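You operate a simulated robot arm through the tools that you are given. There is no shell and no other tool. Be economical: measure what you need, move in short steps, check, and stop when the job is done.

Carry out the task below with a simulated robot arm. There is one attempt and no reset: what you move stays moved.

JOB
Switch the counter twenty-one keypad switch off. Put one of the transfer holders from the customer side of counter 21 on the white crumpled sheet. Switch the note counter switch off. Put the green tea bag from the top of the sealing table on the customer side of counter 21 and the black tea bag on the purple bundle there. Open the left forms cupboard door, put the teal bundle with the earliest date from the ledge of the tall cupboard on the upper shelf of the forms cupboard, then shut the door. Fetch the withdrawal holder that says "590" from the top of the small desk and set it on the slip on the left end of the front desk. Put one of the glasses from the wing of the back desk on the blue bundle there. Take the slip pad that says "transfer" from the top of the back desk and put it on the grey tray. Take the red coin roll on the top of the back desk and put it away on the teller side of counter 22. Stack the lemon can from the top of the back desk on top of the orange can. Count the passbooks on the top of the back desk, then put as many of the brown coin rolls from the top of the back desk on the white form there. Open the grey printer front door. Do these in any order. Set down upright: transfer holder, withdrawal holder, glass.
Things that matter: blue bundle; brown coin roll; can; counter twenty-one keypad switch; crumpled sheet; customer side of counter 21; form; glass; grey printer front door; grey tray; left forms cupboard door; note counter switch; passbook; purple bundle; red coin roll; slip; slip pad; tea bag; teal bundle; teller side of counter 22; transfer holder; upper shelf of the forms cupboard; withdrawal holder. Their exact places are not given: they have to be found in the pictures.

The check looks at the end state, three seconds after you hand in, the way a careful person would. Anything else that was tipped, shoved, dropped, spilled or broken makes it a failure. Flat cloth is picked up by pressing the open fingertips on it (5 to 10 N) and closing them slowly along it; thin cloth reads only 2 to 8 mm in the jaws.

ROBOT AND FRAMES
A 7-joint arm with a fingered hand on a trunk, on a base that drives. Base frame: it is fixed to the floor where the robot stands at the start and does not move with it; the origin is under the middle of the robot, x ahead of it, y to its left, z up; the surface under the hand at the start is at about z = 0.788. Units: m, degrees, N and s.
Its first joint turns from -149.0 to 149.0 degrees. Places, roughly: blue bundle [3, 6, 0.75]; brown coin roll [4.5, 5, 0.75]; can [5, 5.25, 0.75]; counter twenty-one keypad switch [0.5, -0.2, 0.8]; crumpled sheet (17x21x1 cm) [1.2, -0.6, 0.8]; customer side of counter 21 [1.3, -0.5, 0.8]; form [4.5, 5.25, 0.75]; glass (7x7x9 cm) [3, 5.7, 0.8]; grey printer front door [5, 2.8, 0.9]; grey tray [3, 5, 0.75]; left forms cupboard door [0.6, 7.3, 0.4]; note counter switch [1.9, 0.4, 0.9]; passbook [5, 5.25, 0.75]; purple bundle [-0.75, 2.5, 0.75]; red coin roll [4.5, 5.25, 0.75]; slip [3, 3, 0.75]; slip pad [3.25, 5, 0.75]; tea bag [-0.5, 2, 0.75]; teal bundle [-0.75, 4.25, 0.75]; teller side of counter 22 [2.9, 0, 0.8]; transfer holder [1, -0.5, 0.75]; upper shelf of the forms cupboard [0.8, 7.5, 0.4]; withdrawal holder [1.25, 5, 0.75]. Payload 3.5 kg.
Tool frame: the origin (TCP) lies between the finger pads and is the grasp point; the fingertips stand 0.03 m ahead of it; z points along the fingers, y is the line along which they close. Largest opening 0.104 m; the body of the gripper starts 0.035 m behind the TCP. The gripper is a hand of 4 fingers: y runs from the thumb to the fingers, the wrist lies at [-0.015, -0.11, -0.186] in the tool frame, and closing takes about 1.5 s.
Orientation is that of the tool frame in the base frame, as a unit quaternion [w, x, y, z]. With the fingers straight down and the wrist toward the robot, the tool's x, y and z point along [0, 1, 0], [1, 0, 0] and [0, 0, -1] of the base frame.

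CONTROLS
- The arm moves only by the tool step_arm. Its argument "motion" is one flat list of numbers, 6 for each row, row after row: the shift along the base's x, y, z in units of 50 mm (1.0 is 50 mm), then the turn, a rotation vector about the base's x, y, z in units of 6 degrees (1.0 is 6 degrees). In form: [dx, dy, dz, wx, wy, wz, dx, dy, dz, wx, wy, wz, ...]. A call has 1 to 20 rows; each row shifts and turns the commanded pose from where the row before left it. "claw" is the finger opening in m, from 0 to 0.104, set as the call begins (left out, the last holds). A call with a number of a shift or a turn outside -1 to 1 is refused whole. Each row takes 0.2 s and may step no farther than 0.05 m and 8.6 degrees from the row before; otherwise, or with a gripper value out of range, the whole call is refused. A pose out of reach is approached as far as the arm can. The call stops where the force on the tool passes 40 N (or 10 N more than at its start, if that is more) or the arm is blocked; 0.2 s more then pass. The fingers move at their own pace (about 0.045 m/s each) and stop on an object; they squeeze with about 33 N. The grip force told is the motor's: it shows also when the fingers shut on nothing. Time passes only in rows, and 0.2 s behind the last, so rows that do not move let the fingers close. The reply holds the time, the measured pose of the TCP, the force on the tool along the base axes, the opening and the grip force, in the units named above and with some noise, with the torque about the TCP (base axes, N m) and any sound that the robot's microphone picked up, and new pictures: "pictures" is both (left out), scene, wrist or none.
- Cameras (640 x 400 px; columns grow to the right, rows downward): "scene" is now at [0.0185, 0.1164, 1.5315]; the picture's right is [-0.65, -0.76, 0.00], its down [-0.50, 0.43, -0.75] and it looks along [0.57, -0.49, -0.66] (base axes); focal length 261 px, centre (320, 200). "wrist" rides on the gripper at [0.061, -0.092, -0.13] in the tool frame; the picture's right is [-0.81, 0.28, -0.52], its down [-0.53, -0.71, 0.46] and it looks along [-0.24, 0.64, 0.72] (tool axes); focal length 275 px, centre (320, 200).
- raise_lower(by): slides the trunk up (or, below 0, down) by that many m; the arm and the scene camera ride with it, the base frame stays. It gives what a move gives, with no picture.
- steer(legs): drives the robot by 1 to 6 legs, each [ahead, left, turn to the left] in m, m and degrees, along the robot's own axes; the way and the turn of a leg run together, so that a leg with both is an arc; at most 1.5 m and 180 degrees a leg. The arm and the cameras ride along, it lands a little off, and it stops where it bumps. It gives what a move gives, and a new picture of the scene camera.
- curl_fingers(index, middle, ring, thumb_bend, thumb_turn): sets how far each is bent, from 0 (flat) to 100 (curled in); at 30 the hand is open as for a grip, at 70 the pads meet at the TCP. One left out holds its place. A second passes; each finger stops where it meets its share of the squeeze, and holds until it gets a number again. A gripper value or a shape takes the hand back. It gives what a move gives, with no picture; readings hold the bend of each and the force on the fingers (four entries, about 0 where the hand has none), thumb and palm. thumb_turn goes from beside the hand (0) to across from the fingers (100), as for a grip.
- set_grasp(shape): the hand has 4 fingers and takes this shape, open, in about a second: jaw (thumb against the fingers, like two jaws); tri (thumb and two fingers); tip (a fingertip pinch); poke (one finger out to press); point (the index stretched); flat (the hand flat); cup (the hand cupped); fist (a fist). The gripper value then closes the fingers along that shape, each until it touches; the sizes above hold for jaw. It gives what a move gives, with no picture.
- aim_head(pan, tilt): turns the head with the scene camera to pan (to the left, within 155 degrees either way) and tilt (down, from -29 to 69), counted from straight ahead of the robot. It gives what a move gives, and a new picture of the scene camera.
- locate(camera, pixels): for up to 12 pixels [column, row] of the newest picture of that camera ("zoom" is the newest enlarged one), the place [x, y, z] in the base frame of the surface seen there, good to about 0.002 m. The clock stands still meanwhile.
- zoom(camera, box): a new picture of the part [left, top, right, bottom] of that camera's present view, enlarged. The clock stands still meanwhile.
- sign_off(): hands the job in; it is judged then, once.

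Keep the steps short. Do not move on a guess: measure, check each grasp and each placing, and mend mistakes. In all there are 399 turns and 360 pictures (those below and enlarged ones count). Leave the gripper open and the arm clear of the work at the hand-in unless told otherwise, and finish with a single line.

The tools are called by a JSON object that holds its "api" and its "payload". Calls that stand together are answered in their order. step_arm: Moves the arm, as the interface text tells. Its arguments: {"type":"object","properties":{"motion":{"type":"array"},"claw":{"type":"number"},"pictures":{"type":"string","enum":["both","scene","wrist","none"]}},"required":["motion"]} The other tools are called the same way: raise_lower (by) slides the trunk up or down; set_grasp (shape) gives the hand a shape; curl_fingers (index, middle, ring, thumb_bend, thumb_turn) moves the fingers one by one; steer (legs) drives the base; aim_head (pan, tilt) turns the head that bears the scene camera; locate (camera, pixels) gives the place of the surface under pixels of a picture; zoom (camera, box) takes an enlarged picture of a part of a camera's view; sign_off () hands the job in.

At the start:

```text
clock: 0.0
tcp_pos: [0.6333, -0.1582, 1.0817]
tool_rot: [0.0, 0.707, 0.707, 0.0]
ft_force: [0.1, -0.2, -0.2]
torque: [-0.05, 0.01, 0.02]
grip_width: 0.1036
finger_force: 0.0
shape: jaw
bend: [30.0, 30.0, 30.0, 30.0, 98.0]
finger forces: [0.0, 0.0, 0.0, 0.1, 0.0, 0.0]
trunk travel left (down, up): [-0.575, 0.135]
robot x, y, heading: [0.002, -0.0024, -0.2]
head pan, tilt: [-40.9, 41.0]
```

scene: 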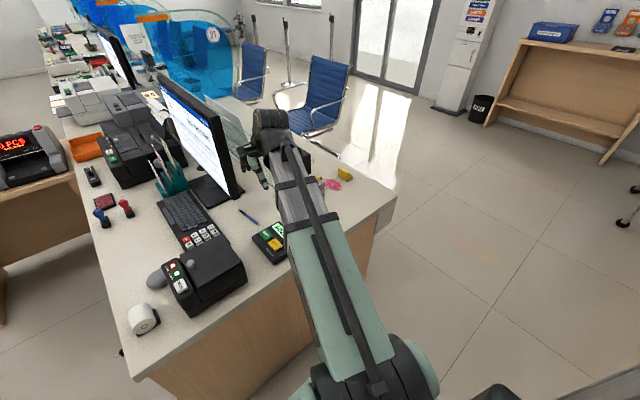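
wrist: 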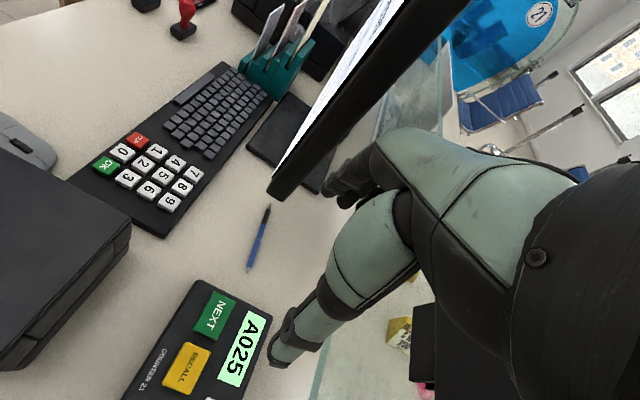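

I see a "COUNTER 21" keypad at scene (270,243). I'll zoom in on it for its switch.

{"api": "zoom", "payload": {"camera": "scene", "box": [130, 180, 330, 305]}}

{"api": "zoom", "payload": {"camera": "wrist", "box": [60, 240, 316, 400]}}

```text
3.20 times, centred on (230, 242) of scene
```

zoom: 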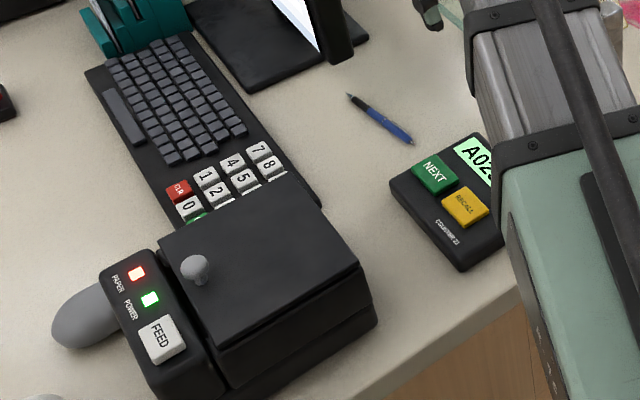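

```text
2.50 times, centred on (188, 320) of wrist
```

zoom: 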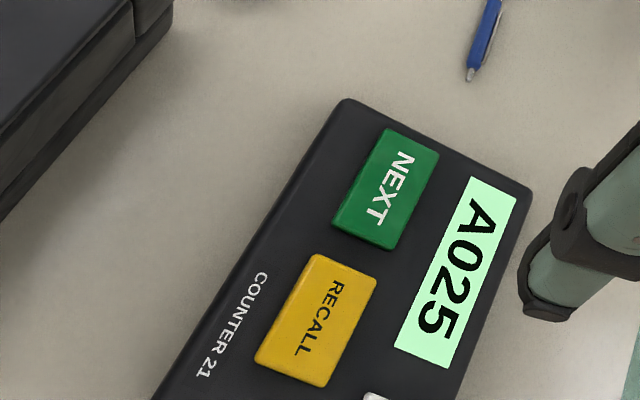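

The keypad has something white at its lower edge, hidden from view. I'll measure it and shift the hand sideways to see it.

{"api": "locate", "payload": {"camera": "wrist", "pixels": [[214, 316], [186, 368], [245, 335], [210, 398], [196, 282], [268, 318], [265, 230]]}}

{"api": "step_arm", "payload": {"motion": [-0.5, 1, 0, 0, 0, 0, -0.5, 1, 0, 0, 0, 0, 0, 1, 0, 0, 0, 0, 0, 1, 0, 0, 0, 0]}}

```text
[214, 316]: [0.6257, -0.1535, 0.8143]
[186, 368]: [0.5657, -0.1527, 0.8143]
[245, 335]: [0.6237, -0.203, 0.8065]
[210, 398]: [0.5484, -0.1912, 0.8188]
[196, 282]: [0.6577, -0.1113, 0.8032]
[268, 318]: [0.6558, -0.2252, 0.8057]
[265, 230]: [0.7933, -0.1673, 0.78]
```

```text
refused: row 1 steps farther than a row can; nothing moved
```

{"api": "step_arm", "payload": {"motion": [0, 0.9, 0.3, 0, 0, 0, 0, 0.9, 0.3, 0, 0, 0, 0, 0.9, 0.3, 0, 0, 0, 0, 0.9, 0.3, 0, 0, 0]}}

```text
clock: 1.0
tcp_pos: [0.6342, 0.0234, 1.1424]
tool_rot: [0.0, 0.707, 0.707, 0.0]
ft_force: [0.1, -0.4, 0.1]
torque: [-0.03, 0.0, 0.01]
grip_width: 0.1036
finger_force: 0.0
shape: jaw
bend: [30.0, 30.0, 30.0, 30.0, 98.0]
finger forces: [0.1, 0.1, 0.0, 0.0, 0.1, 0.0]
trunk travel left (down, up): [-0.575, 0.135]
robot x, y, heading: [0.0036, 0.0023, -0.2]
head pan, tilt: [-40.9, 41.0]
```

scene: 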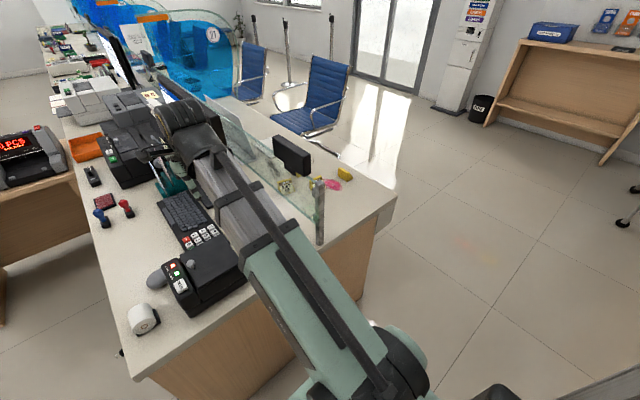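
wrist: 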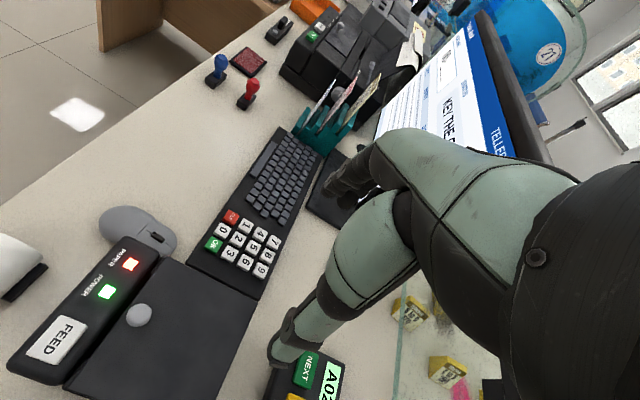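

The arm still hides the keypad. I'll move the hand farther left and up.

{"api": "step_arm", "payload": {"motion": [-0.3, 0.9, 0.2, 0, 0, 0, -0.3, 0.9, 0.2, 0, 0, 0, -0.3, 0.9, 0.2, 0, 0, 0, -0.3, 0.9, 0.2, 0, 0, 0, -0.3, 0.9, 0.2, 0, 0, 0, -0.3, 0.9, 0.2, 0, 0, 0, 0, 1, 0, 0, 0, 0, 0, 1, 0, 0, 0, 0], "pictures": "none"}}

{"api": "aim_head", "payload": {"pan": -25, "tilt": 55}}

```text
clock: 2.8
tcp_pos: [0.5435, 0.3929, 1.2028]
tool_rot: [0.001, 0.708, 0.706, 0.0]
ft_force: [-0.3, -0.5, -0.2]
torque: [-0.02, -0.05, 0.0]
grip_width: 0.1037
finger_force: 0.0
shape: jaw
bend: [30.0, 30.0, 30.0, 30.0, 98.0]
finger forces: [0.1, 0.0, 0.1, 0.0, 0.1, 0.0]
trunk travel left (down, up): [-0.575, 0.135]
robot x, y, heading: [-0.0015, -0.0017, -0.0]
head pan, tilt: [-40.9, 41.0]
```

```text
clock: 3.6
tcp_pos: [0.5442, 0.3928, 1.2026]
tool_rot: [0.0, 0.707, 0.707, 0.0]
ft_force: [-0.2, -0.8, 0.0]
torque: [0.01, 0.02, 0.02]
grip_width: 0.1037
finger_force: 0.1
shape: jaw
bend: [30.0, 30.0, 30.0, 30.0, 98.0]
finger forces: [0.0, 0.0, 0.1, 0.1, 0.0, 0.0]
trunk travel left (down, up): [-0.575, 0.135]
robot x, y, heading: [0.0024, -0.0027, 0.0]
head pan, tilt: [-25.0, 55.0]
```

scene: 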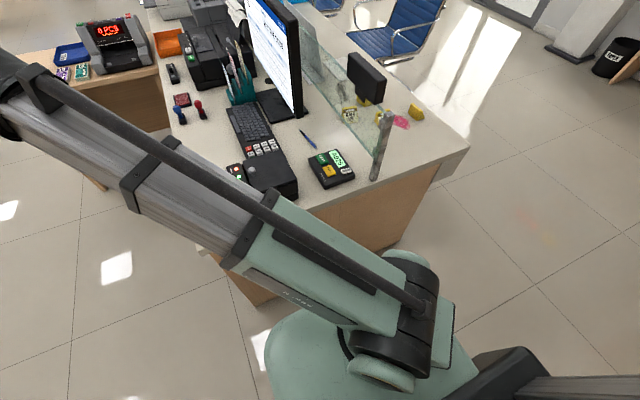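

{"api": "zoom", "payload": {"camera": "scene", "box": [292, 137, 372, 187]}}

{"api": "zoom", "payload": {"camera": "scene", "box": [290, 30, 450, 130]}}

{"api": "zoom", "payload": {"camera": "scene", "box": [30, 0, 190, 100]}}

```text
8.00 times, centred on (332, 162) of scene
```

zoom: 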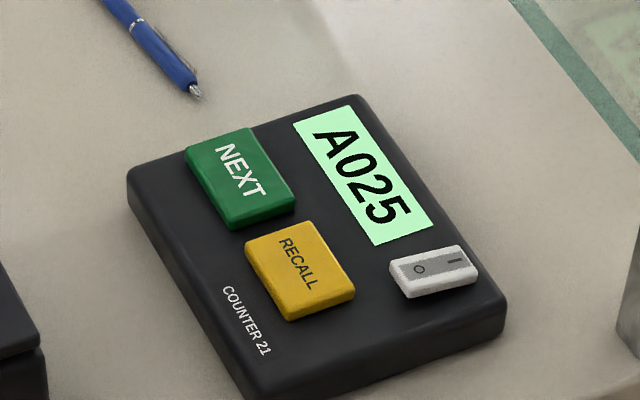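

```text
4.00 times, centred on (370, 80) of scene
```

zoom: 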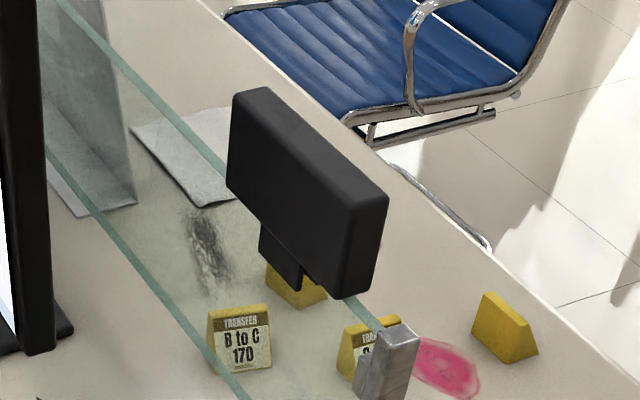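

```text
4.00 times, centred on (110, 50) of scene
```

zoom: 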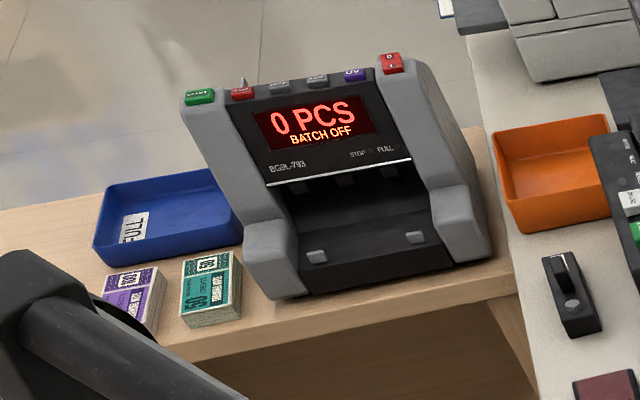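

The rocker has "O" at zoom (418,268) and "I" at (455,262). I'll take a fresh zoom and locate the points.

{"api": "zoom", "payload": {"camera": "scene", "box": [335, 160, 359, 175]}}

{"api": "locate", "payload": {"camera": "zoom", "pixels": [[200, 200], [250, 230], [300, 210], [400, 210], [500, 190], [100, 200], [560, 300]]}}

```text
16.00 times, centred on (347, 168) of scene
```

zoom: 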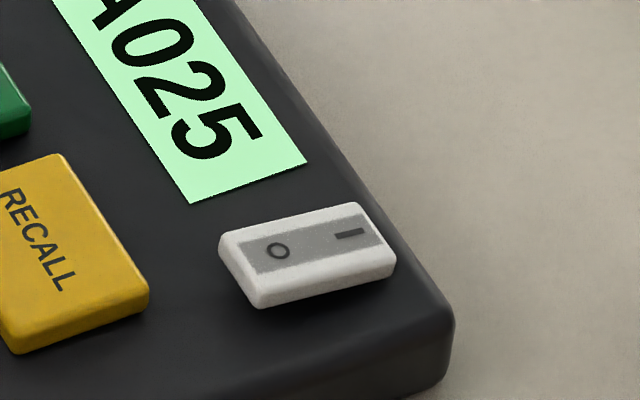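

```text
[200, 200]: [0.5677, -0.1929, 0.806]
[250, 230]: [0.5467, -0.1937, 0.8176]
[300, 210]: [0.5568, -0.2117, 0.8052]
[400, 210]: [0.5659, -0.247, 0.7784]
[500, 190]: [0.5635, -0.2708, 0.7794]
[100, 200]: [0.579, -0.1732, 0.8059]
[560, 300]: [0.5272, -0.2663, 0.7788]
```

{"api": "locate", "payload": {"camera": "zoom", "pixels": [[278, 251], [236, 240], [255, 280], [350, 235], [345, 212], [385, 258], [380, 290], [240, 300], [300, 320], [60, 250]]}}

{"api": "set_grasp", "payload": {"shape": "poke"}}

```text
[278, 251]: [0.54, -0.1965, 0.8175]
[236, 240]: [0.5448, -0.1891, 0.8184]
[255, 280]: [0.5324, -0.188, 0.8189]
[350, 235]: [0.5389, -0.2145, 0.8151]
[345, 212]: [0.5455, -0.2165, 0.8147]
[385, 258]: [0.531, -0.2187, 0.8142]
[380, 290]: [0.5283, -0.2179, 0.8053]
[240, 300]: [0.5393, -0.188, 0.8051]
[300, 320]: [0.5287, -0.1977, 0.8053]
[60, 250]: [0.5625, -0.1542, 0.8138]
```

```text
clock: 4.5
tcp_pos: [0.5434, 0.3922, 1.2037]
tool_rot: [0.0, 0.707, 0.708, 0.0]
ft_force: [-0.7, 0.6, 0.2]
torque: [0.01, -0.02, -0.01]
grip_width: 0.0
finger_force: 0.0
shape: poke
bend: [70.0, 70.0, 99.0, 100.0, 100.0]
finger forces: [0.0, 0.0, 0.1, 0.0, 0.0, 0.1]
trunk travel left (down, up): [-0.575, 0.135]
robot x, y, heading: [-0.0016, 0.0029, -0.0]
head pan, tilt: [-25.0, 55.0]
```

The O end is raised, at about (0.538, -0.192, 0.818), so pressing it switches off. It is slightly inside my reach, so I'll back up a little and see where the poke finger is.

{"api": "steer", "payload": {"legs": [[-0.15, 0, 0]]}}

{"api": "step_arm", "payload": {"motion": [0, -1, 0, 0, 0, 0, 0, -1, 0, 0, 0, 0, 0, -1, 0, 0, 0, 0, 0, -1, 0, 0, 0, 0, 0.5, -0.8, 0, 0, 0, 0, 0.5, -0.8, 0, 0, 0, 0, 0.5, -0.8, 0, 0, 0, 0, 0.5, -0.8, 0, 0, 0, 0], "pictures": "wrist"}}

```text
clock: 5.9
tcp_pos: [0.3918, 0.3919, 1.2035]
tool_rot: [0.0, 0.707, 0.707, 0.001]
ft_force: [-0.7, -0.9, 0.8]
torque: [0.0, -0.01, 0.0]
grip_width: 0.0002
finger_force: 0.0
shape: poke
bend: [70.0, 70.0, 99.0, 100.0, 100.0]
finger forces: [0.1, 0.1, 0.0, 0.0, 0.1, 0.0]
trunk travel left (down, up): [-0.575, 0.135]
robot x, y, heading: [-0.1561, -0.0012, -0.0]
head pan, tilt: [-25.0, 55.0]
```

scene: 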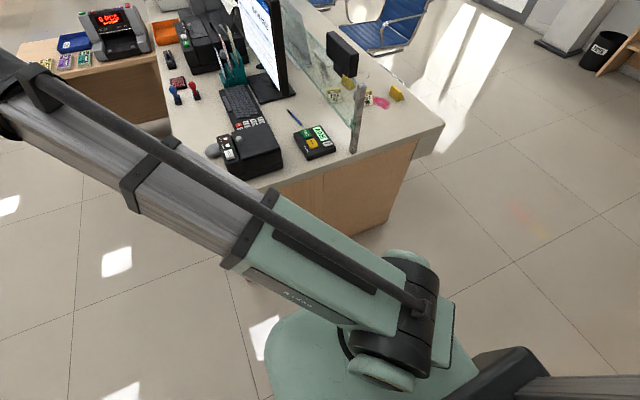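

```text
clock: 7.7
tcp_pos: [0.4921, 0.0325, 1.2018]
tool_rot: [0.0, 0.706, 0.708, 0.0]
ft_force: [-0.5, 0.2, -0.8]
torque: [-0.03, -0.01, 0.02]
grip_width: 0.0001
finger_force: 0.0
shape: poke
bend: [70.0, 70.0, 99.0, 100.0, 100.0]
finger forces: [0.1, 0.0, 0.1, 0.0, 0.0, 0.0]
trunk travel left (down, up): [-0.575, 0.135]
robot x, y, heading: [-0.1494, 0.0037, 0.2]
head pan, tilt: [-25.0, 55.0]
```

wrist: 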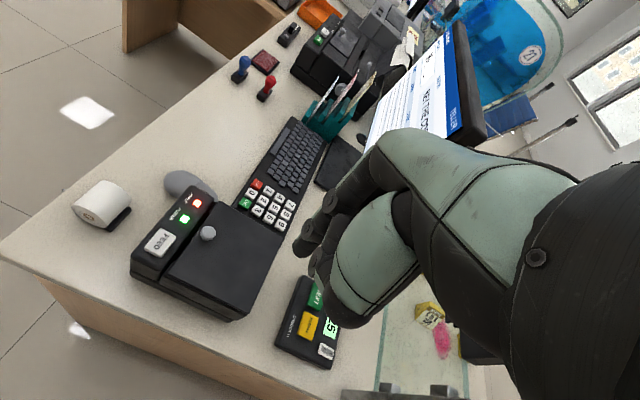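

{"api": "zoom", "payload": {"camera": "wrist", "box": [260, 170, 420, 270]}}

{"api": "locate", "payload": {"camera": "wrist", "pixels": [[310, 225], [300, 248], [312, 265], [330, 200], [400, 205], [320, 270], [350, 300]]}}

```text
4.00 times, centred on (340, 220) of wrist
```

zoom: 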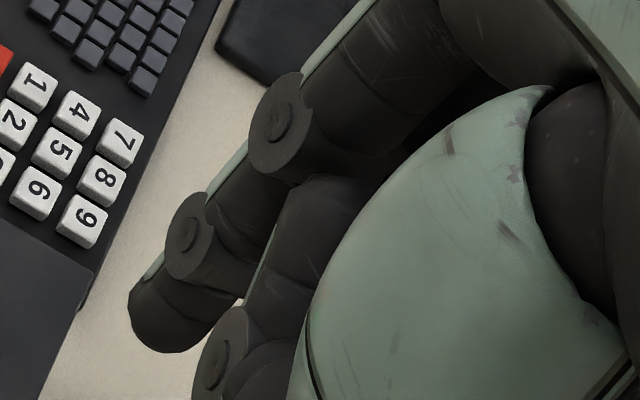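

```text
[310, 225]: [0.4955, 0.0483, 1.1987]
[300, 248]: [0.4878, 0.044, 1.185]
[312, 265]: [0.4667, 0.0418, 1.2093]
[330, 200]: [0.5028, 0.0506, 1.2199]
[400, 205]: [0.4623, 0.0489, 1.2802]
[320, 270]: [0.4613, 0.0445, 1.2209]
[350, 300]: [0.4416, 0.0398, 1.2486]
```

{"api": "set_grasp", "payload": {"shape": "point"}}

{"api": "zoom", "payload": {"camera": "wrist", "box": [160, 120, 480, 320]}}

```text
clock: 8.6
tcp_pos: [0.4921, 0.0341, 1.2027]
tool_rot: [0.0, 0.707, 0.707, 0.0]
ft_force: [0.1, 0.5, 0.0]
torque: [-0.02, -0.03, -0.01]
grip_width: 0.0
finger_force: 0.1
shape: point
bend: [20.0, 100.0, 100.0, 98.0, 88.0]
finger forces: [0.0, 0.0, 0.0, 0.1, 0.0, 0.0]
trunk travel left (down, up): [-0.575, 0.135]
robot x, y, heading: [-0.1508, 0.0009, -0.4]
head pan, tilt: [-25.0, 55.0]
```

```text
2.00 times, centred on (320, 220) of wrist
```

zoom: 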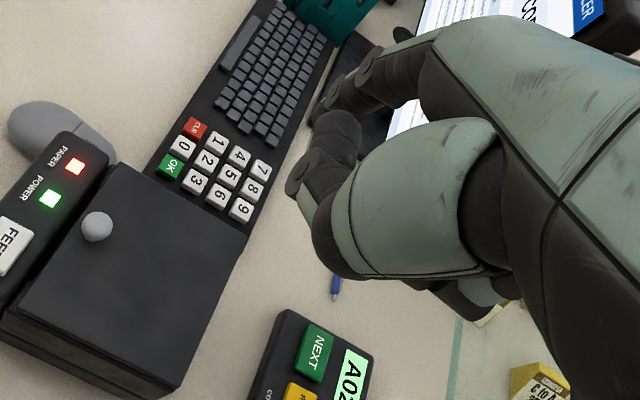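

I need to see the pointing finger, so I'll aim the head at the hand.

{"api": "curl_fingers", "payload": {"index": 60, "middle": 100, "ring": 100, "thumb_bend": 60, "thumb_turn": 0}}

{"api": "aim_head", "payload": {"pan": -8, "tilt": 30}}

{"api": "zoom", "payload": {"camera": "wrist", "box": [160, 120, 480, 320]}}

```text
clock: 9.6
tcp_pos: [0.491, 0.0324, 1.2022]
tool_rot: [0.0, 0.707, 0.707, -0.001]
ft_force: [0.0, -0.4, 0.2]
torque: [-0.01, 0.0, -0.01]
grip_width: 0.1013
finger_force: 0.0
shape: fingers
bend: [60.0, 100.0, 100.0, 60.0, 0.0]
finger forces: [0.0, 0.0, 0.0, 0.0, 0.1, 0.1]
trunk travel left (down, up): [-0.575, 0.135]
robot x, y, heading: [-0.1544, 0.0021, 0.2]
head pan, tilt: [-25.0, 55.0]
```

```text
clock: 10.4
tcp_pos: [0.4909, 0.0321, 1.2022]
tool_rot: [0.0, 0.707, 0.707, 0.0]
ft_force: [-0.6, 0.2, -0.1]
torque: [0.02, -0.01, 0.02]
grip_width: 0.1013
finger_force: 0.1
shape: fingers
bend: [60.0, 100.0, 100.0, 60.0, 0.0]
finger forces: [0.0, 0.1, 0.0, 0.0, 0.1, 0.0]
trunk travel left (down, up): [-0.575, 0.135]
robot x, y, heading: [-0.1471, 0.0037, 0.3]
head pan, tilt: [-8.0, 30.0]
```

scene: 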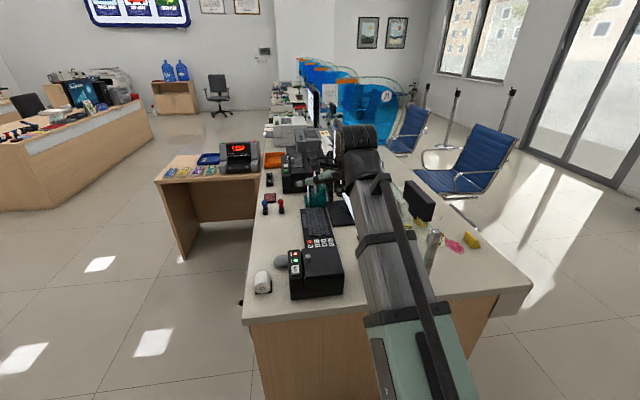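

```text
2.00 times, centred on (320, 220) of wrist
```

zoom: 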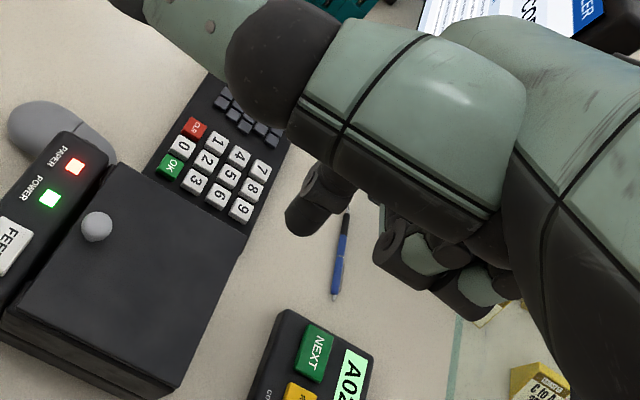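

Index fingertip shows at zoom (300,225). I'll locate the tip and the thumb.

{"api": "locate", "payload": {"camera": "zoom", "pixels": [[293, 225], [305, 236], [325, 222], [290, 205], [320, 175], [240, 90], [160, 5], [295, 115], [460, 310], [385, 265]]}}

```text
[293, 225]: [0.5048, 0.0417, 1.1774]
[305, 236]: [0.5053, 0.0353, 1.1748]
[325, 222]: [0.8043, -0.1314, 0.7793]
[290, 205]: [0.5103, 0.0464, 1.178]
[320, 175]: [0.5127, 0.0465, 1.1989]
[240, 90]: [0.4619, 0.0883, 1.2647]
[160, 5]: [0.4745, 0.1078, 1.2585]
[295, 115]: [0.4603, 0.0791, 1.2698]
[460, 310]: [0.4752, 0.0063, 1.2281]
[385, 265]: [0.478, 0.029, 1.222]
```

Tip sits at about TCP + (0.019, 0.005, −0.03). I'll move above the O end of the switch, with the tip about 7 cm above it.

{"api": "step_arm", "payload": {"motion": [0.07, -0.57, -0.5, 0, 0, 0, 0.07, -0.57, -0.5, 0, 0, 0, 0.07, -0.57, -0.6, 0, 0, 0, 0.07, -0.57, -0.6, 0, 0, 0, 0.07, -0.57, -0.7, 0, 0, 0, 0.07, -0.57, -0.7, 0, 0, 0, 0.07, -0.57, -0.8, 0, 0, 0, 0.07, -0.57, -0.8, 0, 0, 0, 0, 0, -0.4, 0, 0, 0], "pictures": "wrist"}}

```text
clock: 12.4
tcp_pos: [0.5177, -0.1959, 0.921]
tool_rot: [0.0, 0.707, 0.707, 0.001]
ft_force: [0.6, -0.4, -0.3]
torque: [-0.03, 0.02, 0.01]
grip_width: 0.1015
finger_force: 0.2
shape: fingers
bend: [60.0, 100.0, 100.0, 60.0, 0.0]
finger forces: [0.1, 0.0, 0.0, 0.0, 0.1, 0.1]
trunk travel left (down, up): [-0.575, 0.135]
robot x, y, heading: [-0.151, -0.0012, -0.0]
head pan, tilt: [-8.0, 30.0]
```

wrist: 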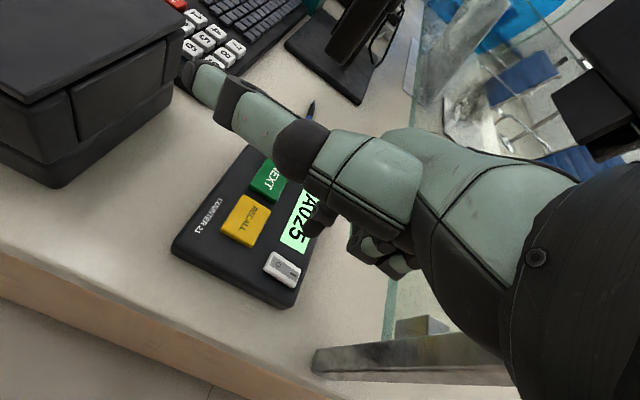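

{"api": "zoom", "payload": {"camera": "wrist", "box": [160, 30, 480, 230]}}

{"api": "locate", "payload": {"camera": "wrist", "pixels": [[188, 78], [210, 75], [230, 105], [175, 45], [170, 110], [312, 233], [310, 180], [360, 345], [420, 325], [480, 370]]}}

```text
2.00 times, centred on (320, 130) of wrist
```

zoom: 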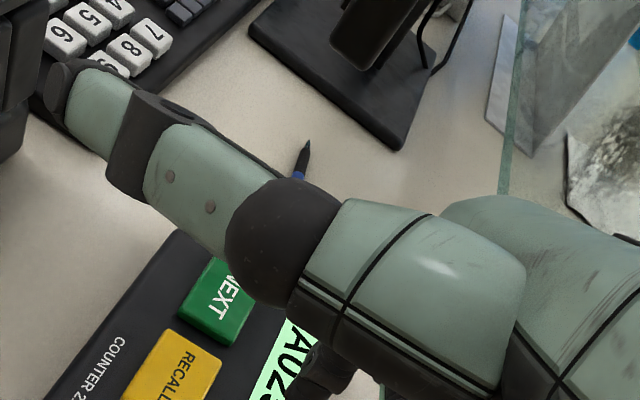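

```text
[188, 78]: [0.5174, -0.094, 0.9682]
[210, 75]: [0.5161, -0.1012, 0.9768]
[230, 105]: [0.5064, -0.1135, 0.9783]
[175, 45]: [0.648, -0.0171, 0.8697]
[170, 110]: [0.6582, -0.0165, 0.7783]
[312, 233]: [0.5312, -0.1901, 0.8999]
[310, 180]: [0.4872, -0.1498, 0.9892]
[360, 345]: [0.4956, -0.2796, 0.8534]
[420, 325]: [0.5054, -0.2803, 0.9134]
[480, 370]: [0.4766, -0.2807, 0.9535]
```

Clear of the printer and post. I'll descend 6 cm and check alignment.

{"api": "step_arm", "payload": {"motion": [0, 0, -0.6, 0, 0, 0, 0, 0, -0.6, 0, 0, 0], "pictures": "wrist"}}

{"api": "zoom", "payload": {"camera": "wrist", "box": [240, 180, 368, 260]}}

```text
clock: 13.1
tcp_pos: [0.52, -0.1962, 0.8634]
tool_rot: [0.0, 0.707, 0.707, 0.0]
ft_force: [-0.1, 0.0, 0.1]
torque: [-0.02, -0.01, 0.01]
grip_width: 0.1017
finger_force: 0.0
shape: fingers
bend: [60.0, 100.0, 100.0, 60.0, 0.0]
finger forces: [0.1, 0.0, 0.0, 0.0, 0.0, 0.0]
trunk travel left (down, up): [-0.575, 0.135]
robot x, y, heading: [-0.1514, 0.0024, 0.1]
head pan, tilt: [-8.0, 30.0]
```

wrist: 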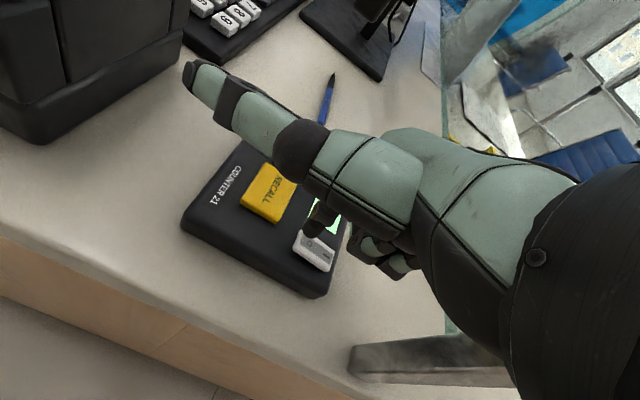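

```text
5.00 times, centred on (304, 220) of wrist
```

zoom: 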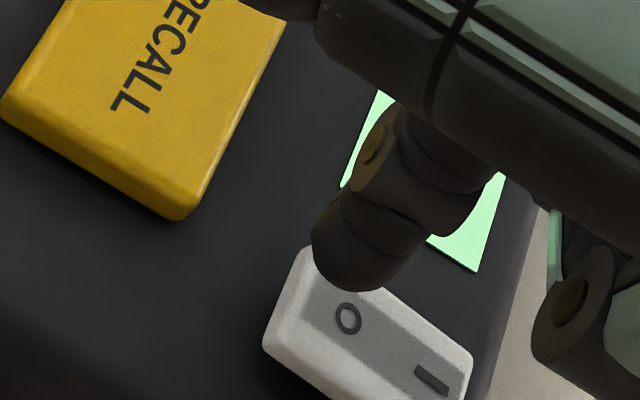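

{"api": "step_arm", "payload": {"motion": [0, 0, -0.2, 0, 0, 0, 0, 0, -0.1, 0, 0, 0, 0, 0, -0.08, 0, 0, 0], "pictures": "none"}}

{"api": "zoom", "payload": {"camera": "wrist", "box": [240, 180, 368, 260]}}

```text
clock: 13.8
tcp_pos: [0.5195, -0.1948, 0.8467]
tool_rot: [0.002, 0.708, 0.707, 0.003]
ft_force: [3.2, 1.5, 32.5]
torque: [0.14, -0.84, 0.01]
grip_width: 0.1014
finger_force: 16.2
shape: fingers
bend: [60.0, 100.0, 100.0, 60.0, 0.0]
finger forces: [32.8, 0.0, 0.0, 0.0, 0.1, 0.1]
trunk travel left (down, up): [-0.575, 0.135]
robot x, y, heading: [-0.1513, 0.0, -0.0]
head pan, tilt: [-8.0, 30.0]
heard: click
```

```text
5.00 times, centred on (304, 220) of wrist
```

zoom: 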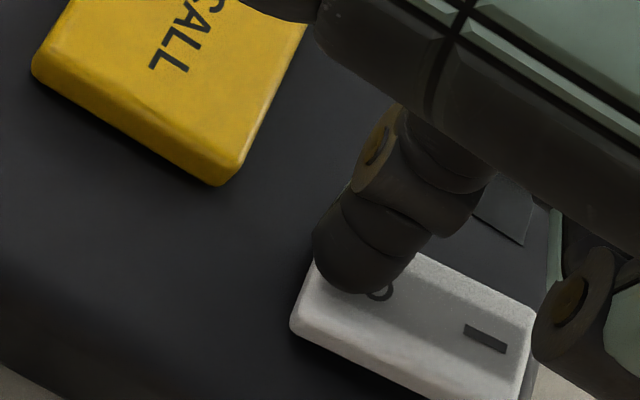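

Click heard and the display went dark. I'll retreat upward and look over the customer side.

{"api": "step_arm", "payload": {"motion": [0, 0, 1, 0, 0, 0, 0, 0, 1, 0, 0, 0, 0, 0, 1, 0, 0, 0, 0, 0, 1, 0, 0, 0, -0.4, 0.9, 0, 0, 0, 0, -0.4, 0.9, 0, 0, 0, 0, -0.4, 0.9, 0, 0, 0, 0, -0.4, 0.9, 0, 0, 0, 0, -0.4, 0.9, 0.1, 0, 0, 0, -0.4, 0.9, 0.1, 0, 0, 0, -0.4, 0.9, 0.1, 0, 0, 0, -0.2, 0.9, 0.3, 0, 0, 0, 0, 0.9, 0.3, 0, 0, 0, 0, 0.9, 0.3, 0, 0, 0], "pictures": "none"}}

{"api": "set_grasp", "payload": {"shape": "jaw"}}

{"api": "aim_head", "payload": {"pan": -30, "tilt": 30}}

{"api": "zoom", "payload": {"camera": "scene", "box": [200, 130, 360, 230]}}

```text
clock: 16.9
tcp_pos: [0.3704, 0.2549, 1.1057]
tool_rot: [-0.001, 0.707, 0.707, 0.0]
ft_force: [-0.5, 0.5, -0.4]
torque: [0.01, -0.01, -0.01]
grip_width: 0.1014
finger_force: 0.1
shape: fingers
bend: [60.0, 100.0, 100.0, 60.0, 0.0]
finger forces: [0.1, 0.0, 0.0, 0.1, 0.0, 0.0]
trunk travel left (down, up): [-0.575, 0.135]
robot x, y, heading: [-0.1517, -0.0018, 0.3]
head pan, tilt: [-8.0, 30.0]
```

```text
clock: 17.8
tcp_pos: [0.3711, 0.2535, 1.1061]
tool_rot: [0.001, 0.707, 0.707, 0.0]
ft_force: [0.2, 0.1, -0.3]
torque: [0.02, 0.0, 0.01]
grip_width: 0.1035
finger_force: 0.0
shape: jaw
bend: [30.0, 30.0, 30.0, 30.0, 97.0]
finger forces: [0.1, 0.0, 0.0, 0.1, 0.0, 0.0]
trunk travel left (down, up): [-0.575, 0.135]
robot x, y, heading: [-0.1535, 0.0003, 0.1]
head pan, tilt: [-8.0, 30.0]
```

```text
clock: 18.6
tcp_pos: [0.3709, 0.2529, 1.1048]
tool_rot: [0.001, 0.707, 0.707, 0.0]
ft_force: [0.5, -0.7, 0.1]
torque: [0.02, 0.01, 0.02]
grip_width: 0.1036
finger_force: 0.0
shape: jaw
bend: [30.0, 30.0, 30.0, 30.0, 97.0]
finger forces: [0.0, 0.0, 0.1, 0.1, 0.0, 0.0]
trunk travel left (down, up): [-0.575, 0.135]
robot x, y, heading: [-0.1504, 0.0007, 0.1]
head pan, tilt: [-30.0, 30.0]
```

scene: 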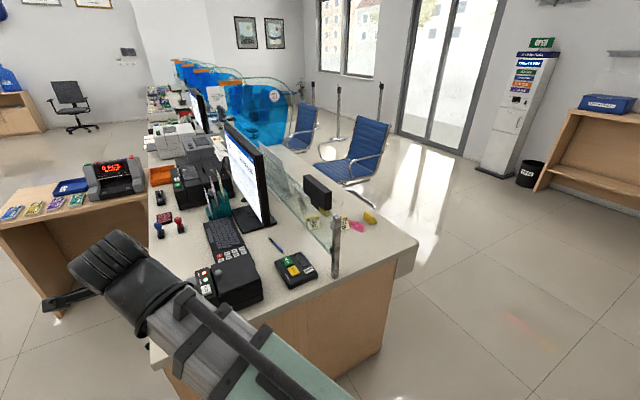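

```text
4.00 times, centred on (280, 180) of scene
```

zoom: 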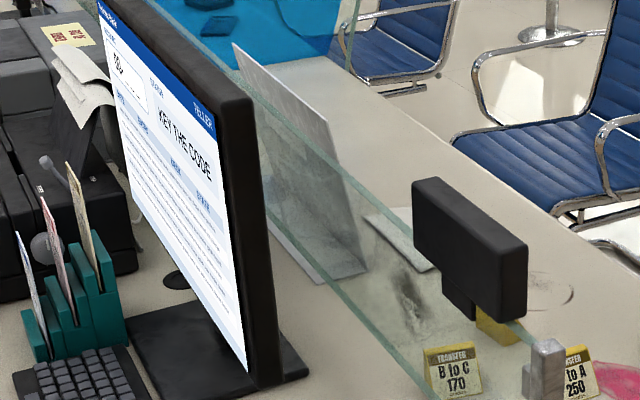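

I'll drive to the right, in front of the end of the customer side, for a look.

{"api": "steer", "payload": {"legs": [[0, -0.6, 0]]}}

{"api": "aim_head", "payload": {"pan": 0, "tilt": 45}}

```text
clock: 22.0
tcp_pos: [0.3721, -0.3438, 1.1049]
tool_rot: [0.0, 0.706, 0.708, 0.0]
ft_force: [0.8, -0.6, 0.4]
torque: [0.02, 0.0, -0.01]
grip_width: 0.1036
finger_force: 0.1
shape: jaw
bend: [30.0, 30.0, 30.0, 30.0, 97.0]
finger forces: [0.0, 0.0, 0.1, 0.1, 0.1, 0.0]
trunk travel left (down, up): [-0.575, 0.135]
robot x, y, heading: [-0.1518, -0.5968, 0.2]
head pan, tilt: [-30.0, 30.0]
```

scene: 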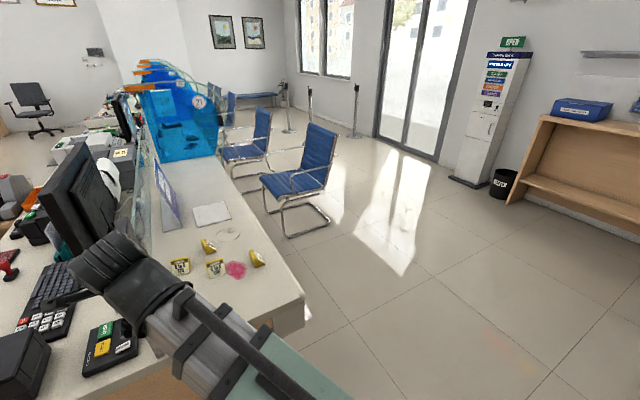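

```text
clock: 22.9
tcp_pos: [0.3721, -0.3434, 1.1048]
tool_rot: [0.0, 0.706, 0.708, 0.0]
ft_force: [-0.1, 0.5, -0.3]
torque: [0.02, 0.03, -0.02]
grip_width: 0.1036
finger_force: 0.0
shape: jaw
bend: [30.0, 30.0, 30.0, 30.0, 97.0]
finger forces: [0.0, 0.0, 0.0, 0.1, 0.0, 0.1]
trunk travel left (down, up): [-0.575, 0.135]
robot x, y, heading: [-0.1551, -0.5992, 0.1]
head pan, tilt: [0.0, 45.0]
```

scene: 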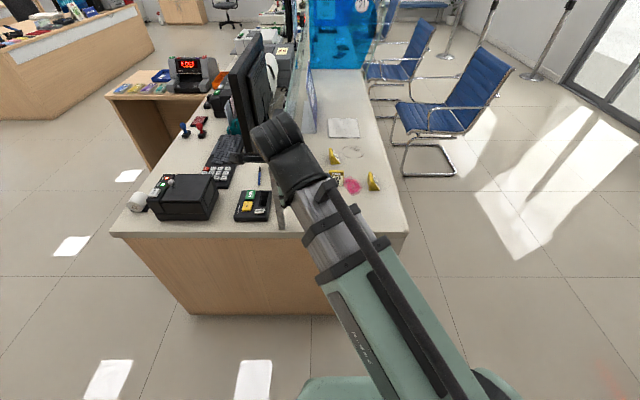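

{"api": "zoom", "payload": {"camera": "scene", "box": [296, 110, 408, 180]}}

{"api": "locate", "payload": {"camera": "zoom", "pixels": [[225, 275], [230, 260], [445, 420], [430, 375], [455, 415], [200, 375], [240, 385], [270, 85], [200, 70], [330, 70], [190, 130], [360, 140]]}}

```text
5.71 times, centred on (352, 145) of scene
```

zoom: 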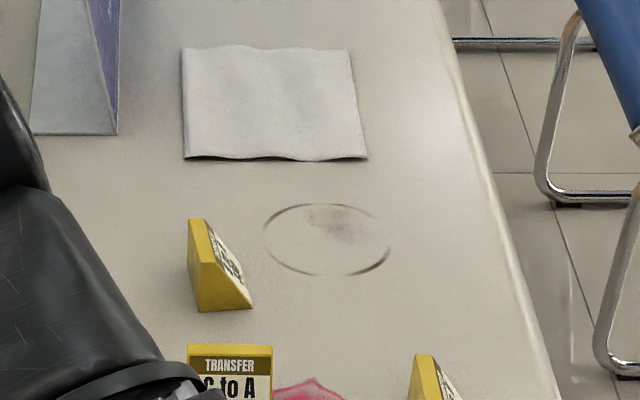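

```text
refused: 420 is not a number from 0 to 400
```

{"api": "locate", "payload": {"camera": "zoom", "pixels": [[195, 300], [205, 240], [196, 222], [250, 305], [200, 308], [240, 270], [430, 385], [230, 352], [185, 50], [350, 55], [190, 155], [360, 155]]}}

{"api": "locate", "payload": {"camera": "scene", "pixels": [[311, 130], [405, 225], [395, 165], [365, 85], [260, 130], [247, 60]]}}

```text
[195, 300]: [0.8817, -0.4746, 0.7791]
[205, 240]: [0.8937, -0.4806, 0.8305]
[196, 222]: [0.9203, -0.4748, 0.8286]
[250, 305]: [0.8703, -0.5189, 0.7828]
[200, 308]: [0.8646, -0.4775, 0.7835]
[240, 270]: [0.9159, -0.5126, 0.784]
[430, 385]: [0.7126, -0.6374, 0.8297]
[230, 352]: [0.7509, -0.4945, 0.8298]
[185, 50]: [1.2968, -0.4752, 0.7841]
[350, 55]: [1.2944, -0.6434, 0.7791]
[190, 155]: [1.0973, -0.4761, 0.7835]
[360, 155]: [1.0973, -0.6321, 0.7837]
```

```text
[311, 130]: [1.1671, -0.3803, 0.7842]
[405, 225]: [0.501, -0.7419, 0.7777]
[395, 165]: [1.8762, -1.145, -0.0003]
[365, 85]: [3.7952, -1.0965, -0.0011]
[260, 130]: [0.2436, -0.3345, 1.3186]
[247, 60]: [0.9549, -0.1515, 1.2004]
```

{"api": "locate", "payload": {"camera": "scene", "pixels": [[406, 175], [455, 176], [393, 148], [440, 143], [420, 100], [400, 118], [460, 130], [500, 80], [369, 90], [377, 117]]}}

```text
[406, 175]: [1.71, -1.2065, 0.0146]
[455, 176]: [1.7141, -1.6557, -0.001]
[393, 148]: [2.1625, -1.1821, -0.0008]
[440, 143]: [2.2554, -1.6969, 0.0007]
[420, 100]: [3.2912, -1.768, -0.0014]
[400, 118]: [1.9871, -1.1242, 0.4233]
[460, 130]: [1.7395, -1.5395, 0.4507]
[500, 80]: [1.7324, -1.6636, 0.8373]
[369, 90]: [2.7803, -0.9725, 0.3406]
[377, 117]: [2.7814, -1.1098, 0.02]
```

No obstacles there; chairs start at x≈1.7. I'll drive around to the customer floor side at about (0.75, −1.22).

{"api": "steer", "payload": {"legs": [[0, -0.62, 0], [0.9, 0, 0], [0, 0, 60]]}}

{"api": "aim_head", "payload": {"pan": 20, "tilt": 50}}

```text
clock: 33.4
tcp_pos: [0.784, -0.6329, 1.1046]
tool_rot: [0.0, 0.255, 0.967, 0.0]
ft_force: [0.7, 0.2, -0.5]
torque: [0.01, 0.0, -0.01]
grip_width: 0.1038
finger_force: 0.0
shape: jaw
bend: [30.0, 30.0, 30.0, 30.0, 97.0]
finger forces: [0.0, 0.0, 0.1, 0.0, 0.1, 0.0]
trunk travel left (down, up): [-0.575, 0.135]
robot x, y, heading: [0.7491, -1.2122, 60.5]
head pan, tilt: [0.0, 45.0]
```

scene: 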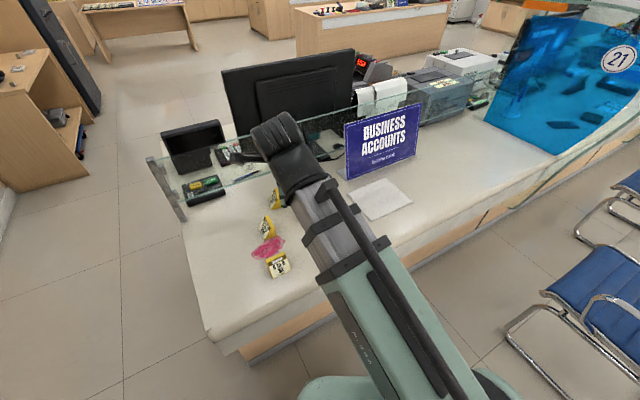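

```text
clock: 34.2
tcp_pos: [0.7847, -0.6324, 1.1054]
tool_rot: [0.0, 0.254, 0.967, -0.001]
ft_force: [0.1, 0.4, -0.1]
torque: [0.02, 0.01, 0.01]
grip_width: 0.1038
finger_force: 0.1
shape: jaw
bend: [30.0, 30.0, 30.0, 30.0, 97.0]
finger forces: [0.1, 0.0, 0.0, 0.0, 0.0, 0.1]
trunk travel left (down, up): [-0.575, 0.135]
robot x, y, heading: [0.7469, -1.2095, 60.3]
head pan, tilt: [20.0, 50.0]
```

scene: 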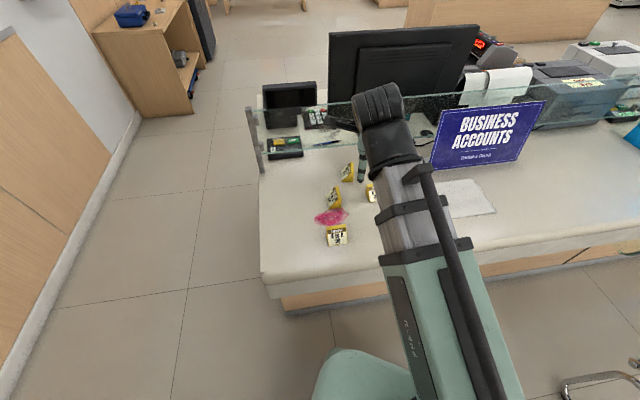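

I'll turn the tool back −60° so the fingers close along x, and move above the holder at (0.892, −0.495).

{"api": "step_arm", "payload": {"motion": [0.215, 0.27, 0, 0, 0, -1, 0.215, 0.27, 0, 0, 0, -1, 0.215, 0.27, 0, 0, 0, -1, 0.215, 0.27, 0, 0, 0, -1, 0.215, 0.27, 0, 0, 0, -1, 0.215, 0.27, -0.3, 0, 0, -1, 0.215, 0.27, -0.4, 0, 0, -1, 0.215, 0.27, -0.5, 0, 0, -1, 0.215, 0.27, -0.5, 0, 0, -1, 0.215, 0.27, -0.5, 0, 0, -1]}}

```text
clock: 36.4
tcp_pos: [0.8927, -0.4983, 0.994]
tool_rot: [0.0, 0.705, 0.709, 0.0]
ft_force: [0.7, 0.1, 0.4]
torque: [0.0, -0.01, 0.01]
grip_width: 0.1036
finger_force: 0.1
shape: jaw
bend: [30.0, 30.0, 30.0, 30.0, 97.0]
finger forces: [0.0, 0.0, 0.0, 0.1, 0.0, 0.0]
trunk travel left (down, up): [-0.575, 0.135]
robot x, y, heading: [0.7471, -1.2112, 60.4]
head pan, tilt: [20.0, 50.0]
```

scene: 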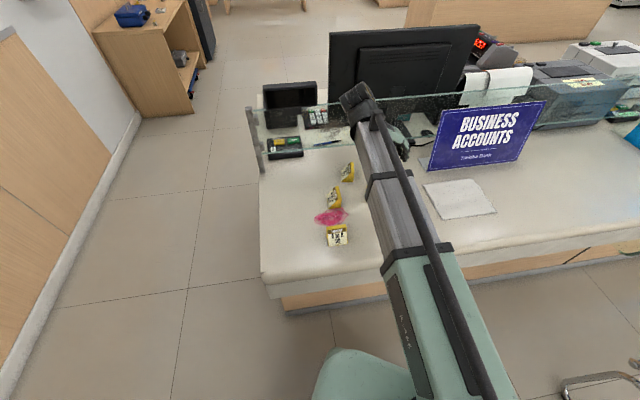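
wrist: 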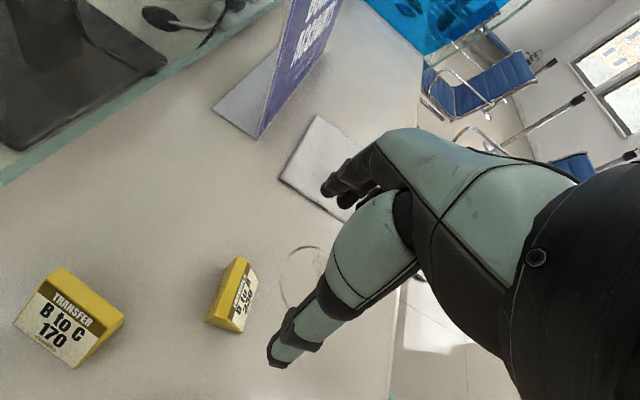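

{"api": "zoom", "payload": {"camera": "wrist", "box": [180, 240, 308, 320]}}

{"api": "locate", "payload": {"camera": "zoom", "pixels": [[255, 110], [290, 105], [375, 150], [310, 440], [135, 390], [150, 380], [240, 395], [200, 200], [330, 240], [360, 170]]}}

```text
5.00 times, centred on (244, 280) of wrist
```

zoom: 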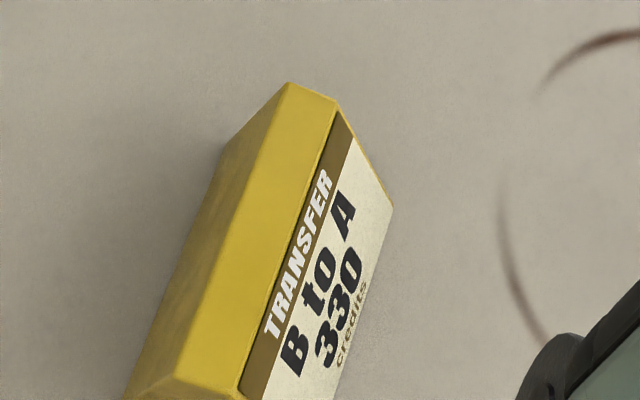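

```text
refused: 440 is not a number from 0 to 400
```

{"api": "locate", "payload": {"camera": "zoom", "pixels": [[289, 88], [330, 100], [388, 205], [170, 378], [235, 390], [250, 240], [190, 250], [330, 390]]}}

{"api": "locate", "payload": {"camera": "wrist", "pixels": [[240, 331], [208, 320], [212, 322]]}}

```text
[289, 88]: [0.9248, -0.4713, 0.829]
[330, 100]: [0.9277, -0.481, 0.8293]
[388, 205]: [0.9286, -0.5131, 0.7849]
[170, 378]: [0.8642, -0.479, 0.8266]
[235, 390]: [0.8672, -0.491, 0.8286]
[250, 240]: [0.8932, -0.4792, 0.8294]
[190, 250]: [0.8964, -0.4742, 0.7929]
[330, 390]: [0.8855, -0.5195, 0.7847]
```

```text
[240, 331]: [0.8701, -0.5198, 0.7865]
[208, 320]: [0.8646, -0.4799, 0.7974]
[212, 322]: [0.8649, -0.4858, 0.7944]
```

Holder centre is about (0.896, −0.495), with 6 cm parallel ends and 7° yaw. I'll align and descend.

{"api": "step_arm", "payload": {"motion": [0.07, 0.05, -0.5, 0, 0, 0.6, 0, 0, -0.8, 0, 0, 0.6, 0, 0, -0.8, 0, 0, 0, 0, 0, -0.8, 0, 0, 0, 0, 0, -0.4, 0, 0, 0, 0, 0, -0.25, 0, 0, 0], "pictures": "wrist"}}

```text
clock: 37.8
tcp_pos: [0.8956, -0.4959, 0.8176]
tool_rot: [0.0, 0.659, 0.753, 0.001]
ft_force: [-0.8, -0.5, 0.4]
torque: [0.0, -0.03, 0.0]
grip_width: 0.1039
finger_force: 0.1
shape: jaw
bend: [30.0, 30.0, 30.0, 30.0, 97.0]
finger forces: [0.0, 0.0, 0.0, 0.0, 0.1, 0.0]
trunk travel left (down, up): [-0.575, 0.135]
robot x, y, heading: [0.7497, -1.2156, 60.3]
head pan, tilt: [20.0, 50.0]
```

wrist: 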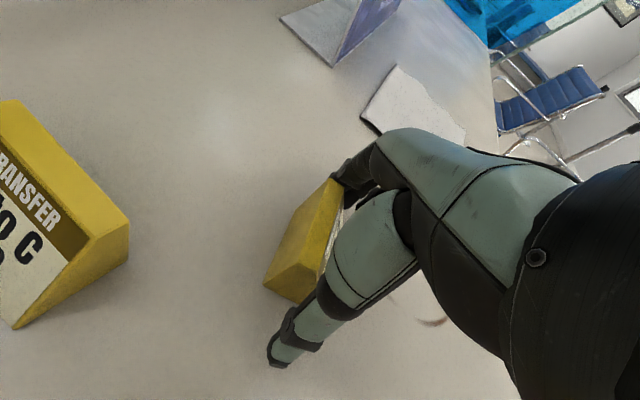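

Holder is between thumb and fingers. I'll close.

{"api": "step_arm", "payload": {"motion": [0, 0, 0, 0, 0, 0, 0, 0, 0, 0, 0, 0, 0, 0, 0, 0, 0, 0, 0, 0, 0, 0, 0, 0, 0, 0, 0, 0, 0, 0, 0, 0, 0, 0, 0, 0, 0, 0, 0, 0, 0, 0, 0, 0, 0, 0, 0, 0], "claw": 0.04, "pictures": "wrist"}}

```text
clock: 39.6
tcp_pos: [0.8951, -0.4952, 0.8178]
tool_rot: [0.001, 0.658, 0.753, 0.0]
ft_force: [0.8, -0.9, -0.2]
torque: [0.03, -0.01, -0.02]
grip_width: 0.0578
finger_force: 33.3
shape: jaw
bend: [74.0, 43.0, 46.0, 66.0, 100.0]
finger forces: [18.4, 10.5, 0.1, 0.0, 28.8, 0.0]
trunk travel left (down, up): [-0.575, 0.135]
robot x, y, heading: [0.7481, -1.2111, 60.6]
head pan, tilt: [20.0, 50.0]
```

wrist: 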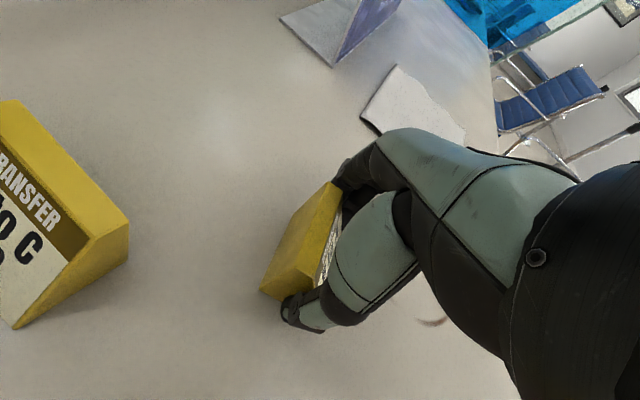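

{"api": "step_arm", "payload": {"motion": [0, 0, 0.4, 0, 0, 0, 0, 0, 0.6, 0, 0, 0, 0, 0, 0.8, 0, 0, 0], "pictures": "wrist"}}

```text
clock: 40.4
tcp_pos: [0.896, -0.495, 0.9087]
tool_rot: [0.0, 0.659, 0.752, 0.0]
ft_force: [0.4, 0.3, -0.5]
torque: [0.01, -0.01, -0.03]
grip_width: 0.0579
finger_force: 32.7
shape: jaw
bend: [74.0, 43.0, 46.0, 66.0, 100.0]
finger forces: [18.3, 10.5, 0.1, 0.0, 28.8, 0.1]
trunk travel left (down, up): [-0.575, 0.135]
robot x, y, heading: [0.749, -1.2134, 60.6]
head pan, tilt: [20.0, 50.0]
```

wrist: 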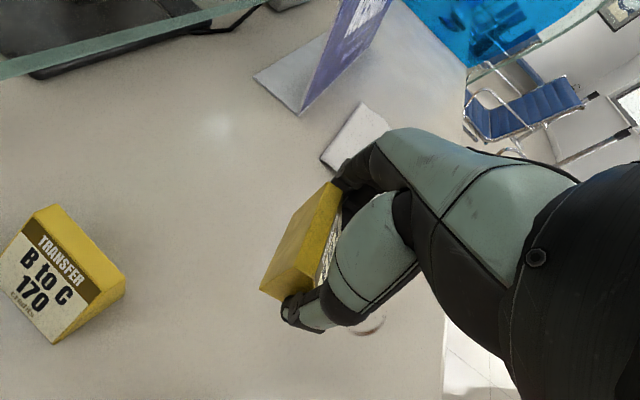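

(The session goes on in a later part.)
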